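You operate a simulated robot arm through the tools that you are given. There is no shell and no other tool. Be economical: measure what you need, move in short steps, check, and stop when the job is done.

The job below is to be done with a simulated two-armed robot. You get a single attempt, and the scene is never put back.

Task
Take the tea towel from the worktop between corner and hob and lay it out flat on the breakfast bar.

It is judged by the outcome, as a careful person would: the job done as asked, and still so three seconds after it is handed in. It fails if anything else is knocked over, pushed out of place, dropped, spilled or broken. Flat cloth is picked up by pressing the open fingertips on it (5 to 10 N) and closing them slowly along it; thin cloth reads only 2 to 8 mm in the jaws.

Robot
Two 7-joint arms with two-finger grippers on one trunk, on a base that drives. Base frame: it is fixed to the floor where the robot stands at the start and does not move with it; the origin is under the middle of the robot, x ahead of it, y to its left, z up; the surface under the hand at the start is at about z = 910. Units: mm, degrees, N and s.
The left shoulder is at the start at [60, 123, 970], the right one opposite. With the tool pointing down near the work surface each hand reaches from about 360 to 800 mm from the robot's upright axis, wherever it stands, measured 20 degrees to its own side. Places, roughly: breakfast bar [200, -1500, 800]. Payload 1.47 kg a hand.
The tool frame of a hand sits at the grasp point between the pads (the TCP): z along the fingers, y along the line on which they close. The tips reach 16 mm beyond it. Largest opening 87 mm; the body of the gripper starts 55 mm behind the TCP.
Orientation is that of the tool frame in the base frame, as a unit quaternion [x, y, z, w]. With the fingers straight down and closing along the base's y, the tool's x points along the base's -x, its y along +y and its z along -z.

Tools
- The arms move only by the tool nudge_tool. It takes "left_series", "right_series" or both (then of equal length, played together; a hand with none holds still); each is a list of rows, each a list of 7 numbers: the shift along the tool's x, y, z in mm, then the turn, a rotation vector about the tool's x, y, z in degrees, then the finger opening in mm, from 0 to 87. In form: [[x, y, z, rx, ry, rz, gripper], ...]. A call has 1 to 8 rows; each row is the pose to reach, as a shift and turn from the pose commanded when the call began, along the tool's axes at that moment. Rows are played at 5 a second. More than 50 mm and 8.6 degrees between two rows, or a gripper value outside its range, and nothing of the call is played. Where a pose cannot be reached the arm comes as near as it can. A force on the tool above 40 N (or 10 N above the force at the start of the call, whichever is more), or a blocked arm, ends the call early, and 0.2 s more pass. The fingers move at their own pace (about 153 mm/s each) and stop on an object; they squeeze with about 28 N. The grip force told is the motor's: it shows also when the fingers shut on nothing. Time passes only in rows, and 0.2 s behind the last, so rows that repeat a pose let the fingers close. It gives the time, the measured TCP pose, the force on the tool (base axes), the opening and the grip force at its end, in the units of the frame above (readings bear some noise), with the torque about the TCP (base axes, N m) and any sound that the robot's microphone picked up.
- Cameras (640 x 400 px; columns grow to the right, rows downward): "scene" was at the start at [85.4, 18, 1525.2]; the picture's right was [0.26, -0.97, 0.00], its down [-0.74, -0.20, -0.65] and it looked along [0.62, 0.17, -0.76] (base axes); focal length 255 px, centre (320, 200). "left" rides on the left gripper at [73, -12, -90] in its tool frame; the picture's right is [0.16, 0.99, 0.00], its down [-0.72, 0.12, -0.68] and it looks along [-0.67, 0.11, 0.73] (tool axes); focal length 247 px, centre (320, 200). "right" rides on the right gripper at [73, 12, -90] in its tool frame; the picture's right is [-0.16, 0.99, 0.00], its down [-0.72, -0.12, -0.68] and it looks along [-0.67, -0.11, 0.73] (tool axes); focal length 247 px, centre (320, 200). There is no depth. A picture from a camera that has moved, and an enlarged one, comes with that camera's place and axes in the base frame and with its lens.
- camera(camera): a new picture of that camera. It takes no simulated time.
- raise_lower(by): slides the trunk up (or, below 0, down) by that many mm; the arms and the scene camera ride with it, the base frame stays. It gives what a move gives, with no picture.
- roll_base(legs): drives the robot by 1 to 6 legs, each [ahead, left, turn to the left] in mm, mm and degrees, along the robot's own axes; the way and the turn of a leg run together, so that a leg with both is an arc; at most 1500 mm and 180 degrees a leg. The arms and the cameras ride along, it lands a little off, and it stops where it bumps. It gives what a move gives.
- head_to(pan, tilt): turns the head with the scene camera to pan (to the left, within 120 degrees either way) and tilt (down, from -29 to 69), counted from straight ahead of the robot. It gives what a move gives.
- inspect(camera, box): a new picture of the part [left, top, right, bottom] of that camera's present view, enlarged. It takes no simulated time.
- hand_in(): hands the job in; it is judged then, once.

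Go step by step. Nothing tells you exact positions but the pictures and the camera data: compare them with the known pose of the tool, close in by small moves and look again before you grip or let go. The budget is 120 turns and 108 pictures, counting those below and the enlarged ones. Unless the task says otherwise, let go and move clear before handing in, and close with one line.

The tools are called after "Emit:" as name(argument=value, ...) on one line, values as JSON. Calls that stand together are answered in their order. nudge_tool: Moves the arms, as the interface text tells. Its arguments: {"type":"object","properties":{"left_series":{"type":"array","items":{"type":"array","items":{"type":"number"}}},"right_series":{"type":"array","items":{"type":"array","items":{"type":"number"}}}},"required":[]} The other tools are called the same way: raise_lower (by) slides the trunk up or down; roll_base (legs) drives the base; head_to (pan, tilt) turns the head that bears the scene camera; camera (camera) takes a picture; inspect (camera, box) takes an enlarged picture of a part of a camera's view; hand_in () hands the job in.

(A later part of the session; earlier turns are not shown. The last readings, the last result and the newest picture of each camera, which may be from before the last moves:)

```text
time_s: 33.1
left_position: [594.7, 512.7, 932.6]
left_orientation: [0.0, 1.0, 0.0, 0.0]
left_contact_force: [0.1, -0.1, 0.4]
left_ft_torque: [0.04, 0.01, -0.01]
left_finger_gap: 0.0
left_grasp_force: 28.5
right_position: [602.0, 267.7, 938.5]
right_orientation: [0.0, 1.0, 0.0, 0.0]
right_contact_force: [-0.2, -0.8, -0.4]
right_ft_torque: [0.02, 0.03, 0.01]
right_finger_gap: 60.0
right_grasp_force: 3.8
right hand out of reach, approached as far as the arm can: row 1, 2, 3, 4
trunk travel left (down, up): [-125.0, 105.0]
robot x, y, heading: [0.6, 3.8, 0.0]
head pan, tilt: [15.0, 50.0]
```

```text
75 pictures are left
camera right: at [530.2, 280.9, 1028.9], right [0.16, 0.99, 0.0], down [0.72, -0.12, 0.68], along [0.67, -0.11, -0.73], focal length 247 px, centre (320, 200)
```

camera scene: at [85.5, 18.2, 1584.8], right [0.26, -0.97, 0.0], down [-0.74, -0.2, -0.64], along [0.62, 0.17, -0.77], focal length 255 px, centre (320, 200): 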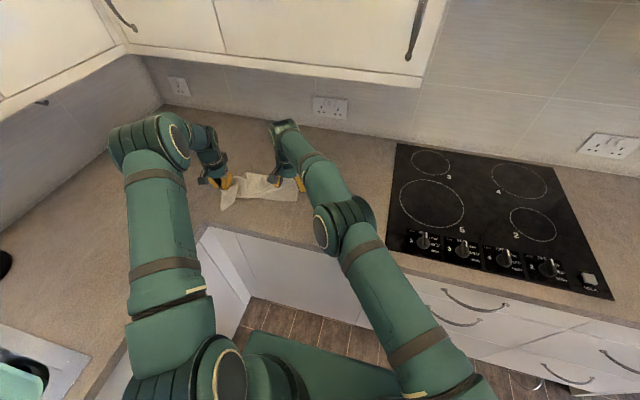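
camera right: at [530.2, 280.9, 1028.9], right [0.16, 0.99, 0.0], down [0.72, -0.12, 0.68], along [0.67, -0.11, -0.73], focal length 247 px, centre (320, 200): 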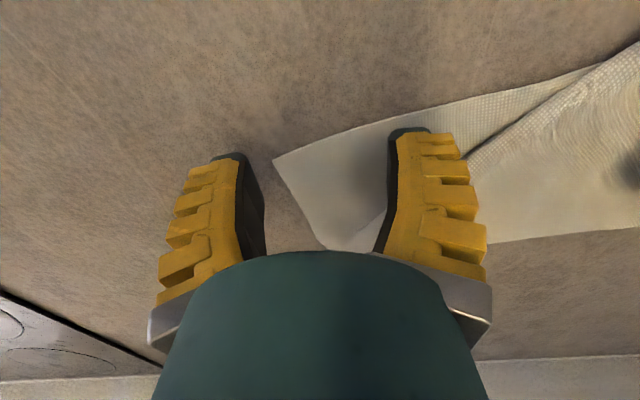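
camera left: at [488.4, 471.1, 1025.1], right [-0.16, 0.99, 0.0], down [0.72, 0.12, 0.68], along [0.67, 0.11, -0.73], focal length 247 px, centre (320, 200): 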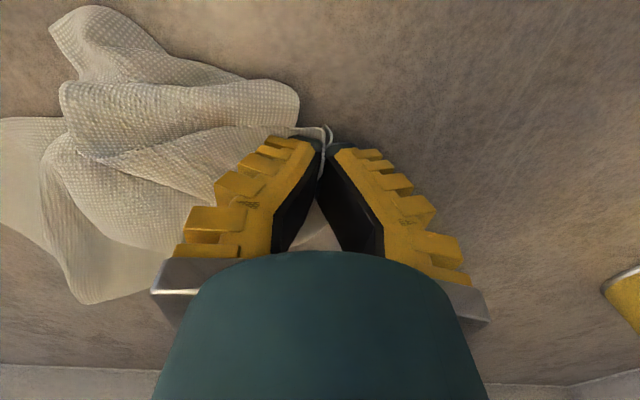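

The right arm still falls short by about 30 mm. I'll lift both hands slightly, drive the base forward 70 mm (the toe space looks clear) and try again.

Emit:
nudge_tool(left_series=[[0, 0, -10, 0, 0, 0, 0], [0, 0, -20, 0, 0, 0, 0]], right_series=[[0, -10, -30, 0, 0, 0, 55], [0, -20, -60, 0, 0, 0, 55]])

Emit:
roll_base(legs=[[70, 0, 0]])

Emit:
nudge_tool(left_series=[[35, 0, 0, 0, 0, 0, 0], [70, 0, 0, 0, 0, 0, 0]])

Emit:
camera(camera="right")

Emit:
camera(camera="scene")

```text
time_s: 33.7
left_position: [594.9, 513.4, 953.1]
left_orientation: [0.0, 1.0, -0.001, 0.0]
left_contact_force: [0.2, -0.3, 0.2]
left_ft_torque: [0.04, 0.0, 0.0]
left_finger_gap: 0.0
left_grasp_force: 28.1
right_position: [602.1, 248.9, 999.4]
right_orientation: [0.0, 1.0, 0.0, 0.0]
right_contact_force: [0.2, -0.5, -0.4]
right_ft_torque: [0.0, 0.01, -0.01]
right_finger_gap: 60.1
right_grasp_force: 3.6
trunk travel left (down, up): [-125.0, 105.0]
robot x, y, heading: [-3.2, -1.4, 0.1]
head pan, tilt: [15.0, 50.0]
```

```text
time_s: 34.7
left_position: [664.2, 514.1, 950.7]
left_orientation: [0.0, 1.0, 0.0, -0.001]
left_contact_force: [0.4, 0.6, 0.0]
left_ft_torque: [0.0, 0.05, -0.03]
left_finger_gap: 0.3
left_grasp_force: 28.0
right_position: [671.9, 248.6, 998.3]
right_orientation: [0.0, 1.0, -0.001, -0.001]
right_contact_force: [0.4, -0.2, -0.7]
right_ft_torque: [0.01, 0.07, -0.02]
right_finger_gap: 60.1
right_grasp_force: 3.6
trunk travel left (down, up): [-125.0, 105.0]
robot x, y, heading: [67.1, 0.0, -0.1]
head pan, tilt: [15.0, 50.0]
```

```text
time_s: 35.3
left_position: [593.3, 513.0, 951.2]
left_orientation: [0.0, 1.0, 0.001, 0.0]
left_contact_force: [-0.7, 0.4, 0.8]
left_ft_torque: [0.02, -0.03, 0.01]
left_finger_gap: 0.2
left_grasp_force: 28.0
right_position: [671.5, 246.3, 999.8]
right_orientation: [0.001, 1.0, -0.001, 0.0]
right_contact_force: [-0.3, -0.7, -0.6]
right_ft_torque: [0.01, -0.01, 0.04]
right_finger_gap: 60.2
right_grasp_force: 3.5
trunk travel left (down, up): [-125.0, 105.0]
robot x, y, heading: [67.5, -0.6, 0.2]
head pan, tilt: [15.0, 50.0]
```

```text
74 pictures are left
camera right: at [598.9, 259.9, 1088.7], right [0.16, 0.99, 0.0], down [0.72, -0.12, 0.68], along [0.67, -0.11, -0.73], focal length 247 px, centre (320, 200)
```

right: 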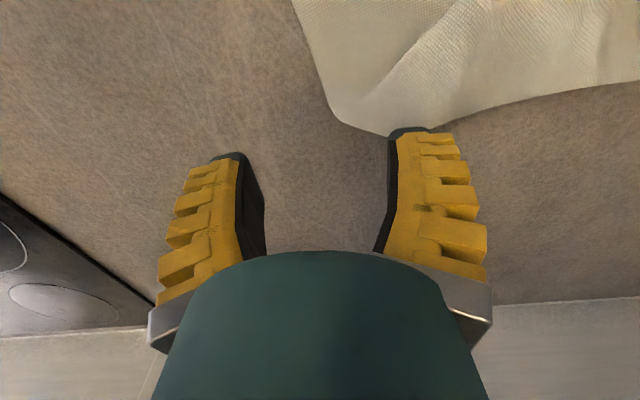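

```text
73 pictures are left
camera scene: at [153.5, 17.8, 1524.9], right [0.26, -0.97, 0.0], down [-0.74, -0.2, -0.64], along [0.62, 0.17, -0.77], focal length 255 px, centre (320, 200)
```

scene: 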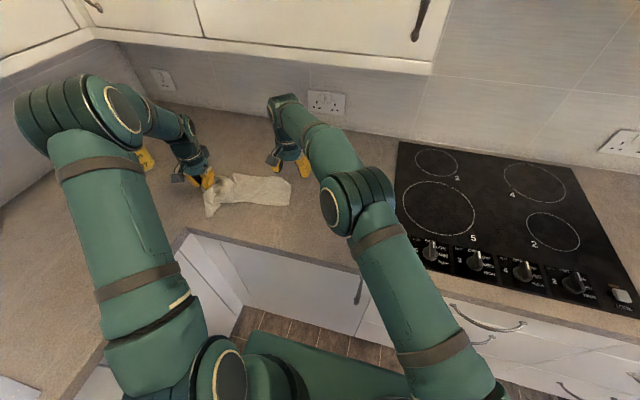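

Now the base is closer. Moving the right hand over the end of the towel at about (632, 288).

Emit:
nudge_tool(right_series=[[15, 15, 15, 0, 0, 0, 55], [30, 30, 32, 0, 0, 0, 55], [40, 42, 50, 0, 0, 0, 55], [40, 42, 64, 0, 0, 0, 55]])

Emit:
camera(camera="right")

```text
time_s: 36.3
left_position: [593.1, 514.2, 951.3]
left_orientation: [0.001, 1.0, 0.0, 0.0]
left_contact_force: [-0.1, -0.2, -0.5]
left_ft_torque: [0.01, -0.01, 0.0]
left_finger_gap: 0.0
left_grasp_force: 27.9
right_position: [631.6, 289.0, 937.7]
right_orientation: [0.0, 1.0, 0.0, 0.001]
right_contact_force: [-0.3, 0.9, 0.5]
right_ft_torque: [0.02, 0.02, 0.02]
right_finger_gap: 59.9
right_grasp_force: 3.6
trunk travel left (down, up): [-125.0, 105.0]
robot x, y, heading: [71.2, -0.2, 0.0]
head pan, tilt: [15.0, 50.0]
```

```text
72 pictures are left
camera right: at [559.8, 301.8, 1025.8], right [0.16, 0.99, 0.0], down [0.72, -0.12, 0.68], along [0.67, -0.11, -0.73], focal length 247 px, centre (320, 200)
```

right: 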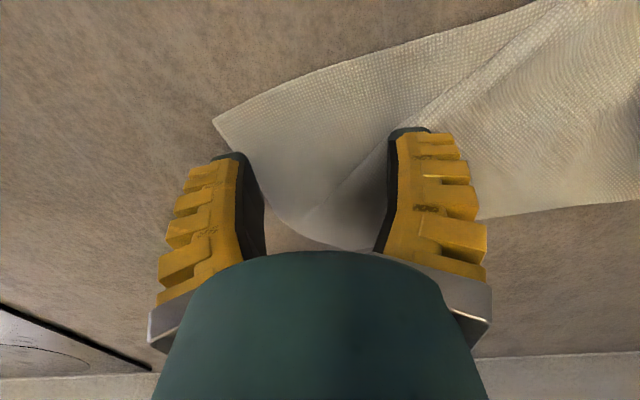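

The outer finger is just at the edge. Shifting 12 mm in, pressing, and closing slowly.

Emit:
nudge_tool(right_series=[[12, 12, 0, 0, 0, 0, 55], [12, 12, 8, 0, 0, 0, 55], [12, 12, 13, 0, 0, 0, 55], [12, 12, 13, 0, 0, 0, 55]])

Emit:
nudge_tool(right_series=[[0, 0, 0, 0, 0, 0, 48], [0, 0, 0, 0, 0, 0, 40], [0, 0, 0, 0, 0, 0, 32], [0, 0, 0, 0, 0, 0, 24], [0, 0, 0, 0, 0, 0, 16], [0, 0, 0, 0, 0, 0, 8], [0, 0, 0, 0, 0, 0, 0], [0, 0, 0, 0, 0, 0, 0]])

Emit:
camera(camera="right")

```text
time_s: 37.3
left_position: [592.1, 512.8, 953.2]
left_orientation: [0.0, 1.0, 0.001, 0.002]
left_contact_force: [-0.8, -0.7, -0.1]
left_ft_torque: [0.03, 0.0, 0.0]
left_finger_gap: 0.0
left_grasp_force: 27.6
right_position: [620.6, 300.2, 926.8]
right_orientation: [-0.001, 1.0, 0.001, 0.003]
right_contact_force: [-0.6, 1.2, 22.5]
right_ft_torque: [0.64, -0.14, 0.07]
right_finger_gap: 58.9
right_grasp_force: 10.2
trunk travel left (down, up): [-125.0, 105.0]
robot x, y, heading: [69.9, 2.8, -0.1]
head pan, tilt: [15.0, 50.0]
```

```text
time_s: 39.1
left_position: [591.0, 512.4, 952.7]
left_orientation: [0.0, 1.0, 0.001, 0.001]
left_contact_force: [0.8, 0.5, 0.0]
left_ft_torque: [-0.01, 0.01, -0.02]
left_finger_gap: 0.0
left_grasp_force: 28.3
right_position: [618.9, 300.5, 926.3]
right_orientation: [0.0, 1.0, 0.002, 0.002]
right_contact_force: [-1.4, 0.5, 31.7]
right_ft_torque: [0.35, -0.15, 0.01]
right_finger_gap: 0.1
right_grasp_force: 29.0
trunk travel left (down, up): [-125.0, 105.0]
robot x, y, heading: [68.1, -2.2, 0.2]
head pan, tilt: [15.0, 50.0]
```

```text
71 pictures are left
camera right: at [546.5, 312.8, 1015.2], right [0.16, 0.99, 0.0], down [0.72, -0.12, 0.68], along [0.67, -0.11, -0.73], focal length 247 px, centre (320, 200)
```

right: 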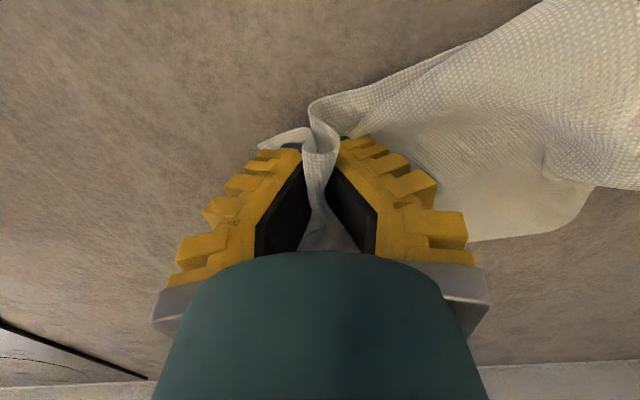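

A good fold this time. Now I'll raise slightly and pull to the right to straighten the towel against the left grip.

Emit:
nudge_tool(right_series=[[0, 0, -12, 0, 0, 0, 0], [0, -15, -25, 0, 0, 0, 0], [0, -35, -25, 0, 0, 0, 0], [0, -55, -25, 0, 0, 0, 0], [0, -75, -25, 0, 0, 0, 0], [0, -95, -25, 0, 0, 0, 0], [0, -110, -25, 0, 0, 0, 0]])

Emit:
inspect(camera="scene", box=[160, 110, 400, 260])

```text
time_s: 40.7
left_position: [594.2, 511.1, 950.0]
left_orientation: [0.001, 1.0, 0.0, 0.0]
left_contact_force: [1.4, -10.4, -0.2]
left_ft_torque: [-0.16, -0.03, 0.03]
left_finger_gap: 0.0
left_grasp_force: 28.3
right_position: [620.1, 193.5, 946.6]
right_orientation: [-0.001, 1.0, 0.002, 0.0]
right_contact_force: [-1.0, 10.3, 0.0]
right_ft_torque: [0.11, 0.0, 0.1]
right_finger_gap: 0.0
right_grasp_force: 27.8
trunk travel left (down, up): [-125.0, 105.0]
robot x, y, heading: [69.1, 0.4, -0.1]
head pan, tilt: [15.0, 50.0]
```

```text
2.67 times, centred on (280, 185) of scene
camera zoom: at [154.0, 17.5, 1524.9], right [0.26, -0.97, 0.0], down [-0.74, -0.2, -0.64], along [0.62, 0.17, -0.77], focal length 679 px, centre (427, 240)
```

zoom: 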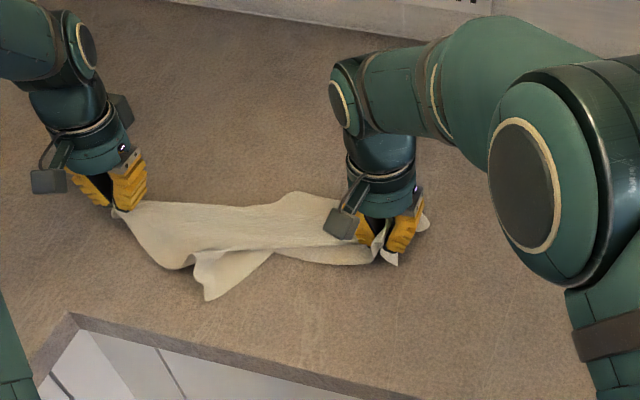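

Taut at about 10 N with 318 mm between the hands, so this may be the long edge. I'll ease the tension a little and lift both hands to see how the towel hangs.

Emit:
nudge_tool(left_series=[[0, -12, -20, 0, 0, 0, 0], [0, -25, -50, 0, 0, 0, 0], [0, -40, -85, 0, 0, 0, 0], [0, -60, -120, 0, 0, 0, 0], [0, -80, -155, 0, 0, 0, 0], [0, -100, -190, 0, 0, 0, 0], [0, -120, -225, 0, 0, 0, 0], [0, -140, -250, 0, 0, 0, 0]], right_series=[[0, 0, -20, 0, 0, 0, 0], [0, -12, -50, 0, 0, 0, 0], [0, -28, -85, 0, 0, 0, 0], [0, -48, -120, 0, 0, 0, 0], [0, -68, -155, 0, 0, 0, 0], [0, -88, -190, 0, 0, 0, 0], [0, -108, -225, 0, 0, 0, 0], [0, -128, -250, 0, 0, 0, 0]])

Emit:
camera(camera="scene")

Emit:
camera(camera="left")

Emit:
camera(camera="right")

```text
time_s: 42.5
left_position: [592.6, 370.4, 1201.7]
left_orientation: [-0.001, 1.0, 0.0, 0.0]
left_contact_force: [1.1, -6.7, -0.5]
left_ft_torque: [-0.07, -0.03, 0.01]
left_finger_gap: 0.0
left_grasp_force: 28.0
right_position: [619.4, 60.7, 1200.1]
right_orientation: [-0.001, 1.0, 0.001, 0.0]
right_contact_force: [-0.4, 4.3, -0.5]
right_ft_torque: [0.12, 0.03, 0.05]
right_finger_gap: 0.1
right_grasp_force: 28.7
trunk travel left (down, up): [-125.0, 105.0]
robot x, y, heading: [69.2, 0.6, 0.0]
head pan, tilt: [15.0, 50.0]
```

```text
69 pictures are left
camera scene: at [153.6, 16.7, 1524.9], right [0.26, -0.97, 0.0], down [-0.74, -0.2, -0.64], along [0.62, 0.17, -0.77], focal length 255 px, centre (320, 200)
```

scene: 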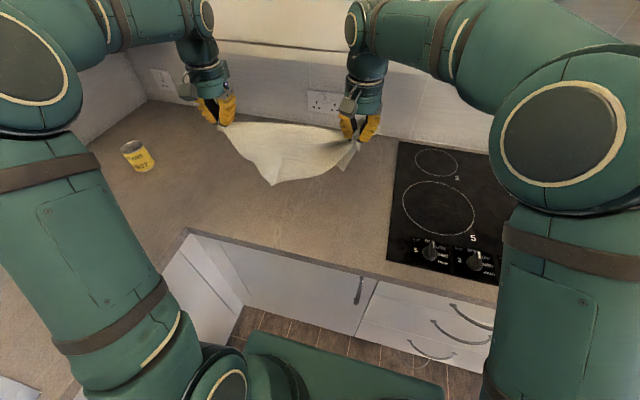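

```text
68 pictures are left
camera left: at [521.6, 359.1, 1291.8], right [-0.16, 0.99, 0.0], down [0.72, 0.12, 0.68], along [0.67, 0.11, -0.73], focal length 247 px, centre (320, 200)
```

left: 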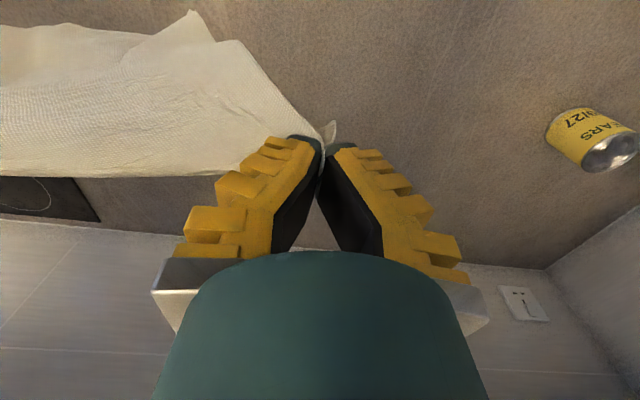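

```text
67 pictures are left
camera right: at [547.2, 73.1, 1288.8], right [0.16, 0.99, 0.0], down [0.72, -0.12, 0.68], along [0.67, -0.11, -0.73], focal length 247 px, centre (320, 200)
```

right: 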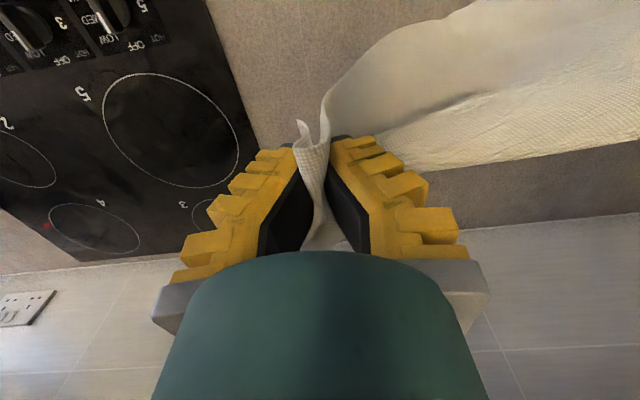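

Emit:
inspect(camera="scene", box=[180, 80, 400, 210])

```text
2.91 times, centred on (290, 145) of scene
camera zoom: at [153.6, 16.7, 1524.9], right [0.26, -0.97, 0.0], down [-0.74, -0.2, -0.64], along [0.62, 0.17, -0.77], focal length 741 px, centre (407, 360)
```

zoom: 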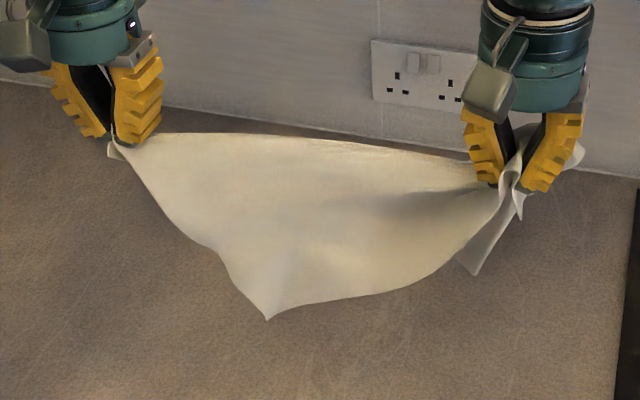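

It's held along the diagonal, with one free corner hanging on the near side. I'll lay it so that this corner falls toward the robot, then re-grip that corner with the right hand, which gives two adjacent corners.

Emit:
nudge_tool(left_series=[[25, 0, 10, 0, 0, 0, 0], [50, 0, 30, 0, 0, 0, 0], [75, 0, 50, 0, 0, 0, 0], [75, 0, 50, 0, 0, 0, 0]], right_series=[[25, 0, 10, 0, 0, 0, 0], [50, 0, 30, 0, 0, 0, 0], [75, 0, 50, 0, 0, 0, 0], [75, 0, 50, 0, 0, 0, 0]])

Emit:
nudge_tool(left_series=[[-37, 0, 3, 0, 0, 0, 0], [-79, 0, 15, 0, 0, 0, 0], [-118, 0, 36, 0, 0, 0, 0], [-149, 0, 62, 0, 0, 0, 0], [-177, 0, 96, 0, 0, 0, 0], [-196, 0, 132, 0, 0, 0, 0], [-208, 0, 174, 0, 0, 0, 0], [-211, 0, 213, 0, 0, 0, 0]], right_series=[[-37, 0, 3, 0, 0, 0, 0], [-79, 0, 15, 0, 0, 0, 0], [-118, 0, 36, 0, 0, 0, 0], [-149, 0, 62, 0, 0, 0, 0], [-177, 0, 96, 0, 0, 0, 0], [-196, 0, 132, 0, 0, 0, 0], [-208, 0, 174, 0, 0, 0, 0], [-211, 0, 213, 0, 0, 0, 0]])

Emit:
inspect(camera="scene", box=[180, 90, 420, 240])

```text
time_s: 43.5
left_position: [520.7, 372.6, 1149.7]
left_orientation: [0.0, 1.0, 0.001, 0.0]
left_contact_force: [0.6, -5.8, 0.4]
left_ft_torque: [-0.05, -0.03, -0.01]
left_finger_gap: 0.0
left_grasp_force: 28.3
right_position: [544.9, 64.1, 1146.7]
right_orientation: [0.001, 1.0, 0.0, 0.0]
right_contact_force: [-0.3, 5.4, 0.4]
right_ft_torque: [0.08, 0.02, 0.03]
right_finger_gap: 0.0
right_grasp_force: 28.3
trunk travel left (down, up): [-125.0, 105.0]
robot x, y, heading: [70.7, 3.6, -0.0]
head pan, tilt: [15.0, 50.0]
```

```text
time_s: 45.3
left_position: [733.7, 372.3, 932.2]
left_orientation: [-0.001, 1.0, 0.0, -0.004]
left_contact_force: [2.2, -6.5, -1.5]
left_ft_torque: [-0.15, 0.13, 0.03]
left_finger_gap: 0.1
left_grasp_force: 28.3
right_position: [762.9, 65.4, 930.1]
right_orientation: [0.001, 1.0, -0.001, -0.004]
right_contact_force: [1.4, 6.3, 3.5]
right_ft_torque: [0.13, 0.19, 0.08]
right_finger_gap: 0.0
right_grasp_force: 27.5
trunk travel left (down, up): [-125.0, 105.0]
robot x, y, heading: [71.6, -1.4, -0.2]
head pan, tilt: [15.0, 50.0]
```

```text
2.67 times, centred on (300, 165) of scene
camera zoom: at [165.8, 19.8, 1523.7], right [0.26, -0.97, 0.0], down [-0.75, -0.2, -0.64], along [0.61, 0.17, -0.77], focal length 679 px, centre (373, 293)
```

zoom: 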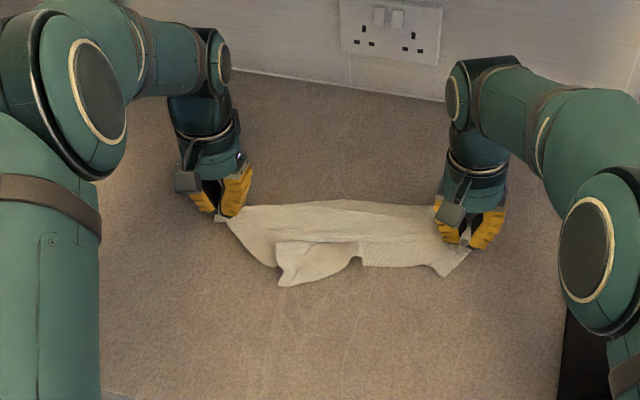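

The free corner lies near (637, 262). I'll release the right hand, raise it and hover over that corner for a close look.

Emit:
nudge_tool(right_series=[[0, 5, 0, 0, 0, 0, 40], [0, 5, 0, 0, 0, 0, 80], [0, 5, -15, 0, 0, 0, 80], [0, 5, -40, 0, 0, 0, 80], [20, 25, -75, 0, 0, 0, 60], [50, 55, -90, 0, 0, 0, 55], [80, 85, -90, 0, 0, 0, 55], [105, 120, -90, 0, 0, 0, 55]])

Emit:
nudge_tool(right_series=[[10, 30, 0, 0, 0, 0, 55], [10, 55, 0, 0, 0, 0, 55]])

Emit:
camera(camera="right")

Emit:
inspect(camera="scene", box=[180, 90, 420, 240])

```text
time_s: 47.1
left_position: [725.5, 373.6, 937.2]
left_orientation: [0.0, 1.0, 0.0, 0.0]
left_contact_force: [0.2, 0.3, -0.6]
left_ft_torque: [0.02, 0.02, 0.0]
left_finger_gap: 0.1
left_grasp_force: 28.1
right_position: [649.5, 182.6, 1023.2]
right_orientation: [-0.001, 1.0, 0.001, 0.001]
right_contact_force: [1.1, -1.1, 0.7]
right_ft_torque: [-0.03, -0.01, -0.02]
right_finger_gap: 60.0
right_grasp_force: 3.1
trunk travel left (down, up): [-125.0, 105.0]
robot x, y, heading: [66.0, 0.6, 0.2]
head pan, tilt: [15.0, 50.0]
```

```text
time_s: 47.7
left_position: [726.7, 372.9, 938.5]
left_orientation: [0.0, 1.0, -0.001, 0.0]
left_contact_force: [0.9, -0.3, 0.3]
left_ft_torque: [-0.01, 0.02, -0.01]
left_finger_gap: 0.0
left_grasp_force: 27.2
right_position: [641.7, 237.7, 1021.5]
right_orientation: [0.0, 1.0, 0.0, 0.0]
right_contact_force: [0.9, 0.0, 0.0]
right_ft_torque: [0.0, -0.01, 0.02]
right_finger_gap: 60.1
right_grasp_force: 3.6
trunk travel left (down, up): [-125.0, 105.0]
robot x, y, heading: [71.4, -3.5, -0.0]
head pan, tilt: [15.0, 50.0]
```

```text
64 pictures are left
camera right: at [569.5, 250.4, 1112.4], right [0.16, 0.99, 0.0], down [0.72, -0.12, 0.68], along [0.67, -0.11, -0.73], focal length 247 px, centre (320, 200)
```

right: 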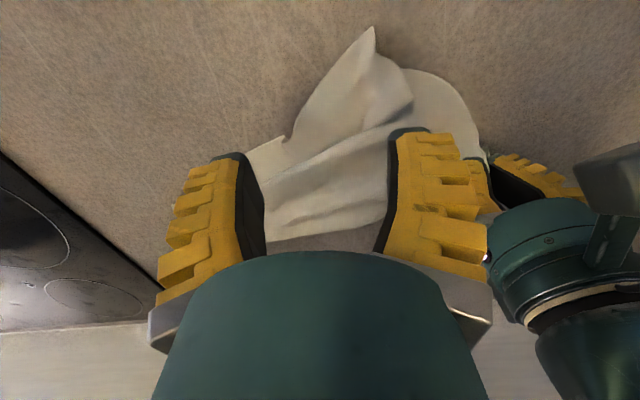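

```text
2.67 times, centred on (300, 165) of scene
camera zoom: at [154.6, 17.8, 1524.8], right [0.26, -0.97, 0.0], down [-0.74, -0.2, -0.64], along [0.62, 0.17, -0.77], focal length 679 px, centre (373, 293)
```

zoom: 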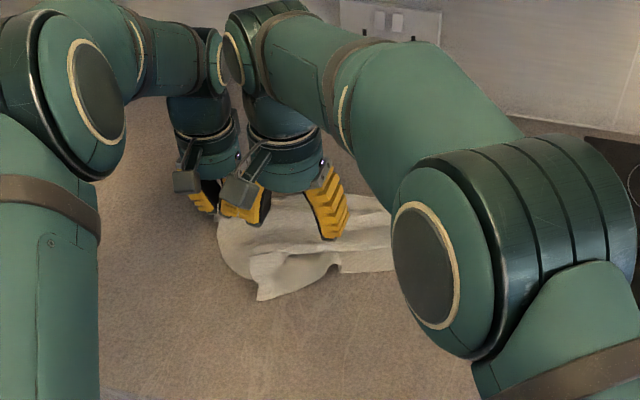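

The corner tip is at about (605, 281) and the flap there is about 70 mm wide. I'm descending with the grip centre at (636, 274).

Emit:
nudge_tool(right_series=[[3, 18, 25, 0, 0, 0, 44], [6, 36, 50, 0, 0, 0, 44], [6, 36, 75, 0, 0, 0, 44], [6, 36, 82, 0, 0, 0, 44]])

Emit:
camera(camera="right")

```text
time_s: 48.7
left_position: [726.4, 374.2, 938.2]
left_orientation: [0.0, 1.0, 0.0, 0.0]
left_contact_force: [-0.9, -0.3, -1.0]
left_ft_torque: [-0.02, -0.01, -0.01]
left_finger_gap: 0.0
left_grasp_force: 27.3
right_position: [634.5, 275.0, 943.1]
right_orientation: [0.0, 1.0, 0.0, 0.0]
right_contact_force: [0.3, -0.3, 0.0]
right_ft_torque: [0.0, 0.0, 0.02]
right_finger_gap: 49.5
right_grasp_force: 3.8
trunk travel left (down, up): [-125.0, 105.0]
robot x, y, heading: [70.7, 2.5, -0.1]
head pan, tilt: [15.0, 50.0]
```

```text
62 pictures are left
camera right: at [562.1, 287.6, 1031.6], right [0.16, 0.99, 0.0], down [0.72, -0.12, 0.68], along [0.67, -0.11, -0.73], focal length 247 px, centre (320, 200)
```

right: 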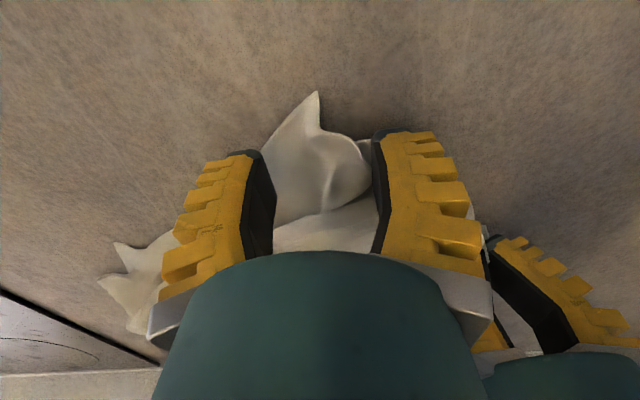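

The tip sits centred between the fingers. Pressing down and closing slowly.

Emit:
nudge_tool(right_series=[[4, 0, 8, 0, 0, 0, 44], [6, 0, 14, 0, 0, 0, 44], [6, 0, 18, 0, 0, 0, 44], [6, 0, 18, 0, 0, 0, 44]])

Emit:
nudge_tool(right_series=[[0, 0, 0, 0, 0, 0, 38], [0, 0, 0, 0, 0, 0, 31], [0, 0, 0, 0, 0, 0, 24], [0, 0, 0, 0, 0, 0, 17], [0, 0, 0, 0, 0, 0, 10], [0, 0, 0, 0, 0, 0, 3], [0, 0, 0, 0, 0, 0, 0], [0, 0, 0, 0, 0, 0, 0]])

Emit:
camera(camera="right")

```text
time_s: 49.7
left_position: [725.9, 372.9, 939.3]
left_orientation: [0.0, 1.0, 0.0, 0.0]
left_contact_force: [-0.2, -0.4, 0.5]
left_ft_torque: [0.0, 0.03, -0.02]
left_finger_gap: 0.0
left_grasp_force: 28.1
right_position: [627.7, 273.8, 925.8]
right_orientation: [0.0, 1.0, 0.001, 0.001]
right_contact_force: [-0.7, 0.2, 16.0]
right_ft_torque: [-0.06, -0.12, -0.02]
right_finger_gap: 50.7
right_grasp_force: 3.8
trunk travel left (down, up): [-125.0, 105.0]
robot x, y, heading: [68.4, 2.0, 0.1]
head pan, tilt: [15.0, 50.0]
```

```text
time_s: 51.5
left_position: [725.0, 374.3, 939.8]
left_orientation: [0.0, 1.0, 0.001, -0.001]
left_contact_force: [-0.7, -1.5, -0.8]
left_ft_torque: [0.02, -0.03, 0.02]
left_finger_gap: 0.1
left_grasp_force: 28.0
right_position: [627.4, 275.0, 925.8]
right_orientation: [0.0, 1.0, 0.0, 0.001]
right_contact_force: [1.1, 0.5, 17.6]
right_ft_torque: [0.01, -0.18, -0.01]
right_finger_gap: 0.0
right_grasp_force: 28.0
trunk travel left (down, up): [-125.0, 105.0]
robot x, y, heading: [73.9, -0.6, -0.1]
head pan, tilt: [15.0, 50.0]
```

```text
61 pictures are left
camera right: at [555.1, 286.6, 1014.6], right [0.16, 0.99, 0.0], down [0.72, -0.12, 0.68], along [0.67, -0.11, -0.73], focal length 247 px, centre (320, 200)
```

right: 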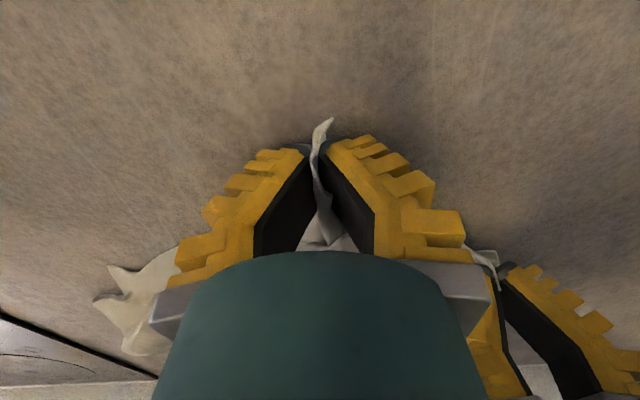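

A good fold again. Now I lift both hands, aligning them and spreading to about 165 mm.

Emit:
nudge_tool(left_series=[[10, 0, -30, 0, 0, 0, 0], [20, 0, -65, 0, 0, 0, 0], [30, 0, -100, 0, 0, 0, 0], [40, 0, -138, 0, 0, 0, 0], [50, 0, -176, 0, 0, 0, 0], [60, 0, -214, 0, 0, 0, 0], [70, 0, -252, 0, 0, 0, 0], [80, 0, -290, 0, 0, 0, 0]], right_series=[[-2, -8, -30, 0, 0, 0, 0], [-4, -16, -65, 0, 0, 0, 0], [-6, -24, -100, 0, 0, 0, 0], [-8, -32, -138, 0, 0, 0, 0], [-10, -40, -178, 0, 0, 0, 0], [-12, -48, -220, 0, 0, 0, 0], [-14, -57, -262, 0, 0, 0, 0], [-16, -66, -304, 0, 0, 0, 0]])

Emit:
camera(camera="scene")

Emit:
inspect(camera="scene", box=[180, 60, 400, 210])

```text
time_s: 53.2
left_position: [661.1, 363.7, 1186.7]
left_orientation: [0.007, 1.0, -0.005, -0.011]
left_contact_force: [6.9, -7.5, -15.2]
left_ft_torque: [-0.18, 1.49, 0.43]
left_finger_gap: 0.0
left_grasp_force: 28.0
right_position: [641.2, 216.2, 1192.9]
right_orientation: [-0.003, 1.0, 0.004, -0.001]
right_contact_force: [-1.0, 10.0, 0.2]
right_ft_torque: [0.22, -0.05, 0.09]
right_finger_gap: 0.2
right_grasp_force: 28.4
right hand out of reach, approached as far as the arm can: row 8
trunk travel left (down, up): [-125.0, 105.0]
robot x, y, heading: [68.6, -1.0, -0.2]
head pan, tilt: [15.0, 50.0]
stopped in row 8 (left hand): the force on the tool passed its limit at 61 N (the readings are from after the stop); the commanded pose is now the measured one
```

```text
60 pictures are left
camera scene: at [154.7, 17.9, 1525.0], right [0.26, -0.97, 0.0], down [-0.74, -0.2, -0.64], along [0.62, 0.17, -0.77], focal length 255 px, centre (320, 200)
```

scene: 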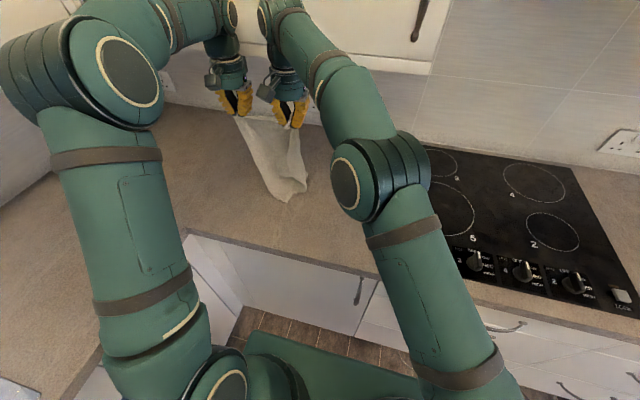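

```text
2.67 times, centred on (290, 135) of scene
camera zoom: at [154.7, 17.9, 1525.0], right [0.26, -0.97, 0.0], down [-0.74, -0.2, -0.64], along [0.62, 0.17, -0.77], focal length 679 px, centre (400, 373)
```

zoom: 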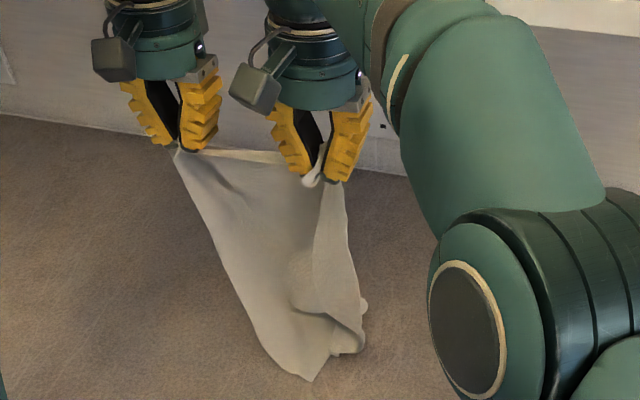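

The towel hangs by two adjacent corners now, but the left wrist brushed something, probably the wall cabinet front. I'll back both hands away from it toward the robot, and then rise.

Emit:
nudge_tool(left_series=[[20, 0, 5, 0, 0, 0, 0], [45, -8, 5, 0, 0, 0, 0], [75, -20, 5, 0, 0, 0, 0], [105, -35, 0, 0, 0, 0, 0], [130, -50, 0, 0, 0, 0, 0]], right_series=[[20, 0, 5, 0, 0, 0, 0], [45, -8, 5, 0, 0, 0, 0], [70, -20, 5, 0, 0, 0, 0], [90, -35, 0, 0, 0, 0, 0], [110, -50, 0, 0, 0, 0, 0]])

Emit:
camera(camera="scene")

Emit:
camera(camera="left")

Emit:
camera(camera="right")

```text
time_s: 54.4
left_position: [529.8, 317.1, 1192.3]
left_orientation: [0.007, 1.0, -0.004, -0.006]
left_contact_force: [4.0, -18.5, -0.4]
left_ft_torque: [-0.23, -0.08, 0.39]
left_finger_gap: 0.0
left_grasp_force: 27.6
right_position: [530.1, 166.5, 1193.7]
right_orientation: [-0.001, 1.0, 0.003, 0.001]
right_contact_force: [-5.2, 18.9, -0.3]
right_ft_torque: [0.32, 0.06, 0.26]
right_finger_gap: 0.0
right_grasp_force: 28.2
trunk travel left (down, up): [-125.0, 105.0]
robot x, y, heading: [68.2, -1.0, 0.1]
head pan, tilt: [15.0, 50.0]
```

```text
58 pictures are left
camera scene: at [153.0, 16.7, 1525.0], right [0.26, -0.97, 0.0], down [-0.74, -0.2, -0.64], along [0.62, 0.17, -0.77], focal length 255 px, centre (320, 200)
```

scene: 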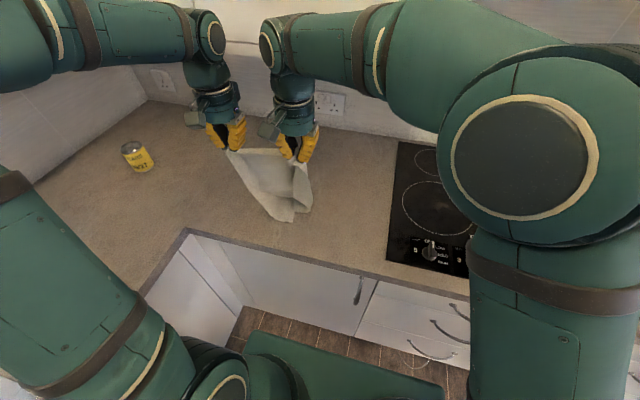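

```text
57 pictures are left
camera left: at [458.8, 306.6, 1283.4], right [-0.14, 0.99, 0.0], down [0.74, 0.11, 0.67], along [0.66, 0.09, -0.74], focal length 247 px, centre (320, 200)
```

left: 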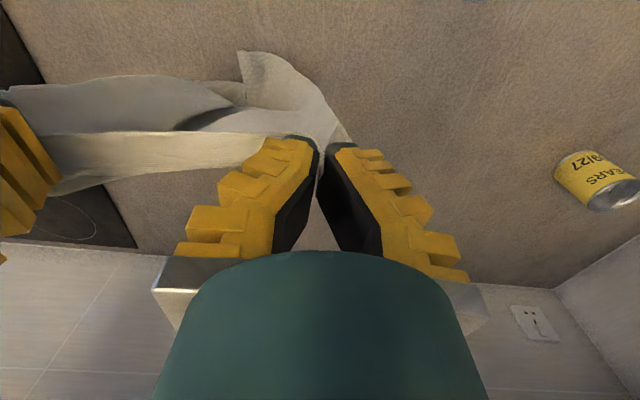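

```text
56 pictures are left
camera right: at [458.4, 177.9, 1283.6], right [0.15, 0.99, 0.01], down [0.72, -0.12, 0.68], along [0.67, -0.1, -0.73], focal length 247 px, centre (320, 200)
```

right: 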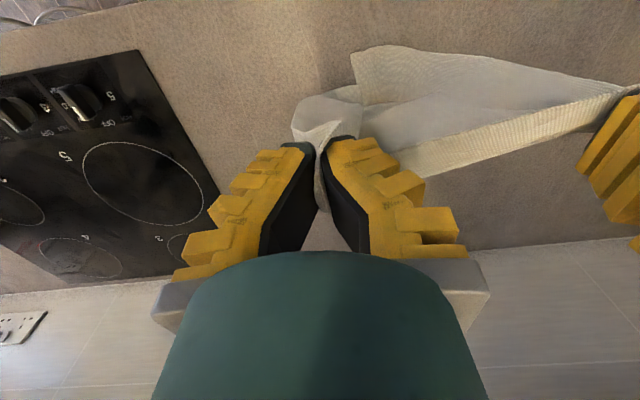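

Tension is high (18 N), so the grips are solid. I'll ease it by 10 mm and raise the trunk so the towel hangs free and I can check its shape.

Emit:
nudge_tool(left_series=[[0, -5, 0, 0, 0, 0, 0], [0, -5, -30, 0, 0, 0, 0]], right_series=[[0, 5, 0, 0, 0, 0, 0], [0, 5, -30, 0, 0, 0, 0]])

Emit:
raise_lower(by=100)

Emit:
inspect(camera="scene", box=[160, 60, 400, 250])

```text
time_s: 55.0
left_position: [530.3, 313.0, 1221.9]
left_orientation: [0.005, 1.0, -0.004, -0.009]
left_contact_force: [1.8, -9.0, -0.5]
left_ft_torque: [-0.08, -0.06, 0.22]
left_finger_gap: 0.0
left_grasp_force: 28.1
right_position: [532.4, 170.5, 1223.2]
right_orientation: [0.0, 1.0, 0.002, 0.0]
right_contact_force: [-2.9, 10.4, -0.9]
right_ft_torque: [0.15, 0.04, 0.12]
right_finger_gap: 0.0
right_grasp_force: 28.0
trunk travel left (down, up): [-125.0, 105.0]
robot x, y, heading: [70.0, 1.1, 0.0]
head pan, tilt: [15.0, 50.0]
```

```text
time_s: 56.4
left_position: [531.7, 312.8, 1320.4]
left_orientation: [0.005, 1.0, -0.004, -0.008]
left_contact_force: [2.5, -8.8, 0.1]
left_ft_torque: [-0.12, -0.01, 0.21]
left_finger_gap: 0.0
left_grasp_force: 27.8
right_position: [533.8, 170.4, 1323.8]
right_orientation: [-0.002, 1.0, 0.002, -0.001]
right_contact_force: [-2.0, 8.9, -0.6]
right_ft_torque: [0.14, 0.04, 0.05]
right_finger_gap: 0.0
right_grasp_force: 28.1
trunk travel left (down, up): [-225.0, 5.0]
robot x, y, heading: [69.4, 2.5, -0.1]
head pan, tilt: [15.0, 50.0]
```

```text
2.11 times, centred on (280, 155) of scene
camera zoom: at [154.9, 17.7, 1624.7], right [0.26, -0.97, 0.0], down [-0.74, -0.2, -0.64], along [0.62, 0.17, -0.77], focal length 536 px, centre (404, 295)
```

zoom: 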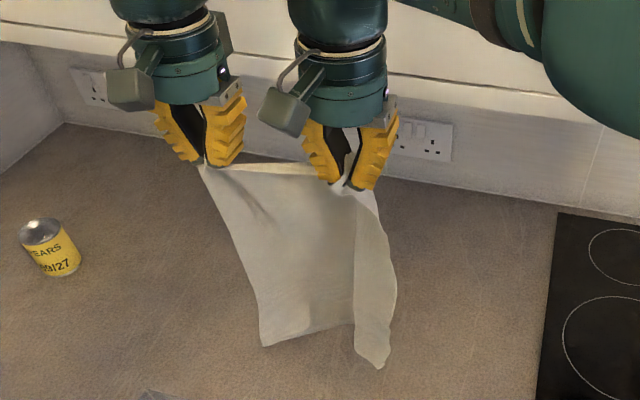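

The towel now hangs nearly as a clean rectangle, with just the right side draped at the pinch. I'll centre the hands in front of the robot and check the space behind before backing off.

Emit:
nudge_tool(left_series=[[5, -30, 0, 0, 0, 0, 0], [10, -60, 0, 0, 0, 0, 0], [15, -90, 0, 0, 0, 0, 0], [20, -120, 0, 0, 0, 0, 0], [25, -150, 0, 0, 0, 0, 0]], right_series=[[5, -30, 0, 0, 0, 0, 0], [10, -60, 0, 0, 0, 0, 0], [15, -90, 0, 0, 0, 0, 0], [20, -120, 0, 0, 0, 0, 0], [25, -150, 0, 0, 0, 0, 0]])

Emit:
head_to(pan=-120, tilt=35)

Emit:
camera(camera="scene")

Emit:
head_to(pan=120, tilt=35)

Emit:
camera(camera="scene")

```text
time_s: 57.5
left_position: [502.8, 162.2, 1322.8]
left_orientation: [0.006, 1.0, -0.003, -0.007]
left_contact_force: [2.3, -11.1, 0.4]
left_ft_torque: [-0.11, -0.07, 0.21]
left_finger_gap: 0.0
left_grasp_force: 27.3
right_position: [509.5, 18.5, 1325.1]
right_orientation: [-0.002, 1.0, 0.003, 0.0]
right_contact_force: [-2.3, 10.6, -0.7]
right_ft_torque: [0.16, 0.01, 0.14]
right_finger_gap: 0.0
right_grasp_force: 28.0
trunk travel left (down, up): [-225.0, 5.0]
robot x, y, heading: [70.6, 0.5, -0.0]
head pan, tilt: [15.0, 50.0]
```

```text
time_s: 59.7
left_position: [502.2, 164.6, 1321.8]
left_orientation: [0.005, 1.0, -0.003, -0.009]
left_contact_force: [3.0, -9.8, -0.7]
left_ft_torque: [-0.13, -0.05, 0.22]
left_finger_gap: 0.0
left_grasp_force: 28.1
right_position: [508.5, 21.5, 1324.3]
right_orientation: [-0.002, 1.0, 0.002, 0.0]
right_contact_force: [-3.2, 11.5, -0.5]
right_ft_torque: [0.19, 0.05, 0.1]
right_finger_gap: 0.0
right_grasp_force: 27.9
trunk travel left (down, up): [-225.0, 5.0]
robot x, y, heading: [65.6, 0.1, -0.0]
head pan, tilt: [-120.0, 35.0]
```

```text
54 pictures are left
camera scene: at [36.3, -78.5, 1646.6], right [-0.87, 0.5, 0.0], down [0.29, 0.5, -0.82], along [-0.41, -0.71, -0.57], focal length 255 px, centre (320, 200)
```

scene: 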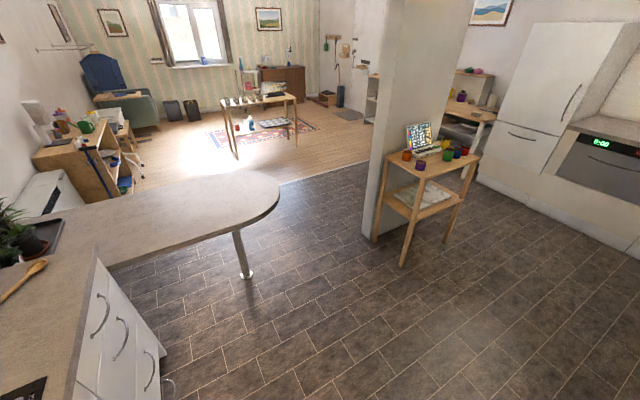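

```text
time_s: 63.1
left_position: [503.6, 164.5, 1322.8]
left_orientation: [0.007, 1.0, -0.004, -0.009]
left_contact_force: [3.8, -11.6, -0.5]
left_ft_torque: [-0.15, -0.03, 0.24]
left_finger_gap: 0.0
left_grasp_force: 28.0
right_position: [509.6, 21.0, 1323.1]
right_orientation: [-0.002, 1.0, 0.001, 0.0]
right_contact_force: [-2.8, 11.3, -0.5]
right_ft_torque: [0.23, 0.04, 0.1]
right_finger_gap: 0.1
right_grasp_force: 27.7
trunk travel left (down, up): [-225.0, 5.0]
robot x, y, heading: [68.3, 1.6, -0.1]
head pan, tilt: [120.0, 35.0]
```

```text
53 pictures are left
camera scene: at [36.4, 74.1, 1646.6], right [0.87, 0.5, 0.0], down [0.29, -0.5, -0.82], along [-0.41, 0.71, -0.57], focal length 255 px, centre (320, 200)
```

scene: 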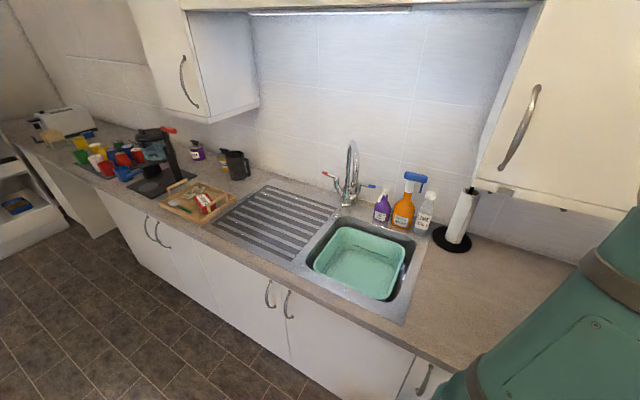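

The floor behind is clear. I'll back off 320 mm, turn right 90°, and approach the bar part-way with the towel raised.

Emit:
roll_base(legs=[[-320, 0, 0], [0, 0, -90], [350, 150, 0]])

Emit:
head_to(pan=0, tilt=45)

Emit:
camera(camera="scene")

```text
time_s: 71.1
left_position: [65.5, -782.7, 1321.8]
left_orientation: [0.712, 0.703, 0.004, -0.008]
left_contact_force: [-9.1, -2.4, 0.5]
left_ft_torque: [-0.04, 0.14, 0.2]
left_finger_gap: 0.0
left_grasp_force: 28.4
right_position: [-78.0, -790.6, 1323.5]
right_orientation: [0.706, 0.708, 0.001, 0.001]
right_contact_force: [9.9, 2.0, -0.4]
right_ft_torque: [0.03, -0.15, 0.16]
right_finger_gap: 0.0
right_grasp_force: 27.9
trunk travel left (down, up): [-225.0, 5.0]
robot x, y, heading: [-101.3, -348.6, -90.0]
head pan, tilt: [120.0, 35.0]
```

```text
time_s: 73.1
left_position: [65.3, -782.8, 1321.6]
left_orientation: [0.711, 0.703, 0.003, -0.009]
left_contact_force: [-9.3, -3.1, 0.1]
left_ft_torque: [-0.04, 0.1, 0.23]
left_finger_gap: 0.0
left_grasp_force: 28.3
right_position: [-78.1, -789.1, 1323.6]
right_orientation: [0.705, 0.709, 0.002, 0.002]
right_contact_force: [9.2, 2.3, 0.1]
right_ft_torque: [0.06, -0.17, 0.13]
right_finger_gap: 0.0
right_grasp_force: 27.9
trunk travel left (down, up): [-225.0, 5.0]
robot x, y, heading: [-99.2, -346.2, -90.3]
head pan, tilt: [0.0, 45.0]
```

```text
52 pictures are left
camera scene: at [-98.9, -442.6, 1631.8], right [-1.0, 0.0, 0.0], down [0.0, 0.71, -0.71], along [0.0, -0.71, -0.71], focal length 255 px, centre (320, 200)
```

scene: 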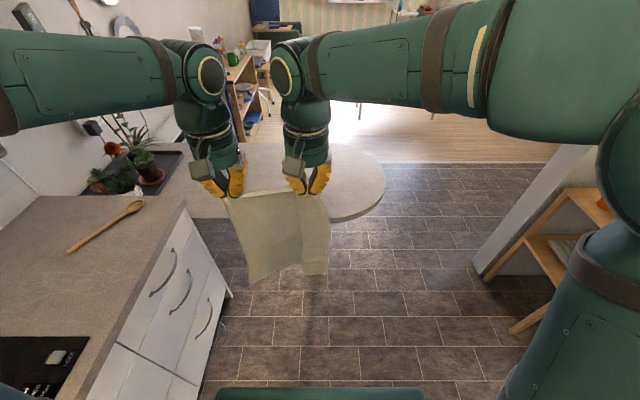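

The towel hangs as a clean rectangle and the bar (y −1140 to −1700) is clear. Driving forward so that the base front stays just short of the bar's edge, and a bit left.

Emit:
roll_base(legs=[[420, 45, 0]])

Emit:
head_to(pan=0, tilt=50)

Emit:
camera(camera="scene")

```text
time_s: 75.7
left_position: [109.3, -1202.2, 1322.9]
left_orientation: [0.713, 0.702, 0.004, -0.009]
left_contact_force: [-9.8, -2.2, -0.1]
left_ft_torque: [-0.04, 0.11, 0.23]
left_finger_gap: 0.1
left_grasp_force: 28.1
right_position: [-34.4, -1208.5, 1323.6]
right_orientation: [0.706, 0.708, 0.003, 0.002]
right_contact_force: [9.1, 2.9, 1.0]
right_ft_torque: [0.03, -0.15, 0.13]
right_finger_gap: 0.1
right_grasp_force: 28.1
trunk travel left (down, up): [-225.0, 5.0]
robot x, y, heading: [-55.9, -767.1, -89.9]
head pan, tilt: [0.0, 45.0]
```

```text
time_s: 76.3
left_position: [108.7, -1201.6, 1322.3]
left_orientation: [0.712, 0.702, 0.002, -0.009]
left_contact_force: [-9.1, -1.8, -1.1]
left_ft_torque: [-0.05, 0.11, 0.16]
left_finger_gap: 0.0
left_grasp_force: 28.2
right_position: [-34.8, -1208.8, 1324.6]
right_orientation: [0.706, 0.708, 0.002, 0.002]
right_contact_force: [9.0, 2.6, 0.5]
right_ft_torque: [0.03, -0.15, 0.1]
right_finger_gap: 0.2
right_grasp_force: 28.1
trunk travel left (down, up): [-225.0, 5.0]
robot x, y, heading: [-53.6, -767.0, -90.2]
head pan, tilt: [0.0, 50.0]
```

```text
51 pictures are left
camera scene: at [-55.1, -857.5, 1624.9], right [-1.0, 0.0, 0.0], down [0.0, 0.77, -0.64], along [0.0, -0.64, -0.77], focal length 255 px, centre (320, 200)
```

scene: 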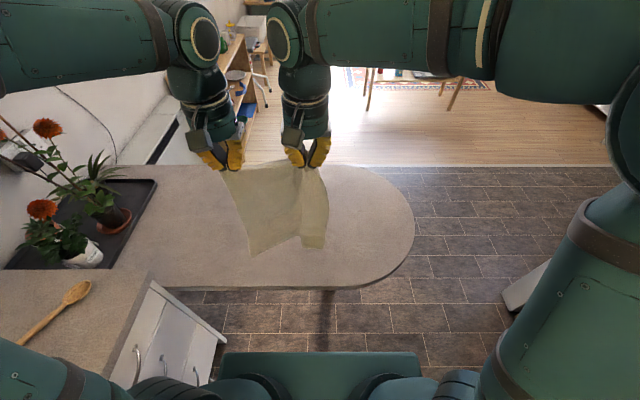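

The bar spans y −1165 to −1751. I'll advance another 90 mm (the base slides under the bar's overhang) and then reach the hands forward over the far part of the bar.

Emit:
roll_base(legs=[[90, 0, 0]])

Emit:
nudge_tool(left_series=[[-35, 0, 0, 0, 0, 0, 0], [-72, 0, 0, 0, 0, 0, 0], [-110, 0, 0, 0, 0, 0, 0], [-148, 0, 0, 0, 0, 0, 0], [-186, 0, 0, 0, 0, 0, 0], [-224, 0, 5, 0, 0, 0, 0], [-255, 0, 15, 0, 0, 0, 0], [-280, 0, 25, 0, 0, 0, 0]], right_series=[[-35, 0, 0, 0, 0, 0, 0], [-72, 0, 0, 0, 0, 0, 0], [-110, 0, 0, 0, 0, 0, 0], [-148, 0, 0, 0, 0, 0, 0], [-186, 0, 0, 0, 0, 0, 0], [-224, 0, 5, 0, 0, 0, 0], [-255, 0, 15, 0, 0, 0, 0], [-280, 0, 25, 0, 0, 0, 0]])

Emit:
camera(camera="scene")

```text
time_s: 77.4
left_position: [108.0, -1291.5, 1322.0]
left_orientation: [0.712, 0.702, 0.002, -0.009]
left_contact_force: [-8.9, -3.5, -1.0]
left_ft_torque: [-0.04, 0.09, 0.22]
left_finger_gap: 0.1
left_grasp_force: 27.7
right_position: [-34.8, -1297.8, 1325.1]
right_orientation: [0.706, 0.708, 0.002, 0.002]
right_contact_force: [9.5, 1.9, 0.4]
right_ft_torque: [0.01, -0.13, 0.14]
right_finger_gap: 0.0
right_grasp_force: 28.2
trunk travel left (down, up): [-225.0, 5.0]
robot x, y, heading: [-55.1, -859.1, -90.0]
head pan, tilt: [0.0, 50.0]
```

```text
time_s: 79.2
left_position: [103.5, -1570.8, 1292.3]
left_orientation: [0.712, 0.702, 0.004, -0.01]
left_contact_force: [-9.6, -0.3, -0.8]
left_ft_torque: [0.05, 0.09, 0.15]
left_finger_gap: 0.0
left_grasp_force: 28.3
right_position: [-43.9, -1542.8, 1297.1]
right_orientation: [0.706, 0.709, 0.003, 0.001]
right_contact_force: [8.7, 0.0, -0.4]
right_ft_torque: [0.03, -0.15, 0.07]
right_finger_gap: 0.0
right_grasp_force: 27.6
right hand out of reach, approached as far as the arm can: row 7, 8
trunk travel left (down, up): [-225.0, 5.0]
robot x, y, heading: [-56.4, -856.5, -90.0]
head pan, tilt: [0.0, 50.0]
```

```text
50 pictures are left
camera scene: at [-55.7, -950.5, 1624.6], right [-1.0, 0.0, 0.0], down [0.0, 0.77, -0.64], along [0.0, -0.64, -0.77], focal length 255 px, centre (320, 200)
```

scene: 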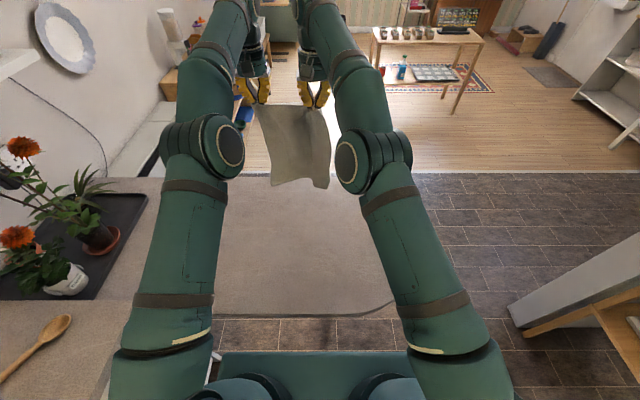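

The right hand is at its limit of y ≈ −1543, which is enough. I'll lower the trunk so the towel's bottom edge comes to the bar surface.

Emit:
raise_lower(by=-110)

Emit:
camera(camera="scene")

```text
time_s: 80.7
left_position: [105.3, -1567.1, 1185.0]
left_orientation: [0.712, 0.702, 0.002, -0.009]
left_contact_force: [-9.8, -0.4, 0.9]
left_ft_torque: [-0.05, 0.1, 0.21]
left_finger_gap: 0.1
left_grasp_force: 28.1
right_position: [-44.0, -1540.0, 1189.7]
right_orientation: [0.706, 0.708, 0.001, 0.002]
right_contact_force: [10.3, -0.6, -0.2]
right_ft_torque: [-0.05, -0.16, 0.1]
right_finger_gap: 0.2
right_grasp_force: 28.7
trunk travel left (down, up): [-115.0, 115.0]
robot x, y, heading: [-55.7, -859.5, -90.2]
head pan, tilt: [0.0, 50.0]
```

```text
49 pictures are left
camera scene: at [-55.3, -946.8, 1515.0], right [-1.0, 0.0, 0.0], down [0.0, 0.77, -0.64], along [0.0, -0.64, -0.77], focal length 255 px, centre (320, 200)
```

scene: 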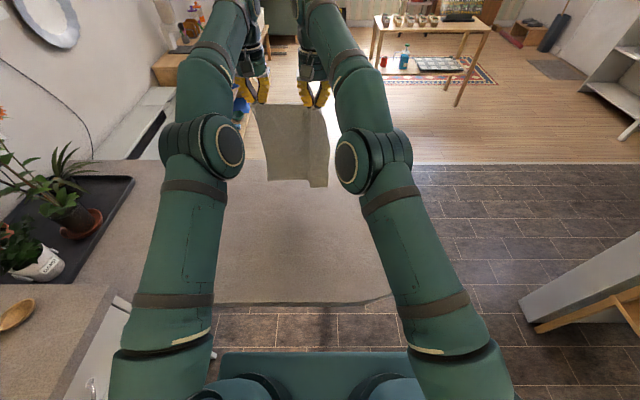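

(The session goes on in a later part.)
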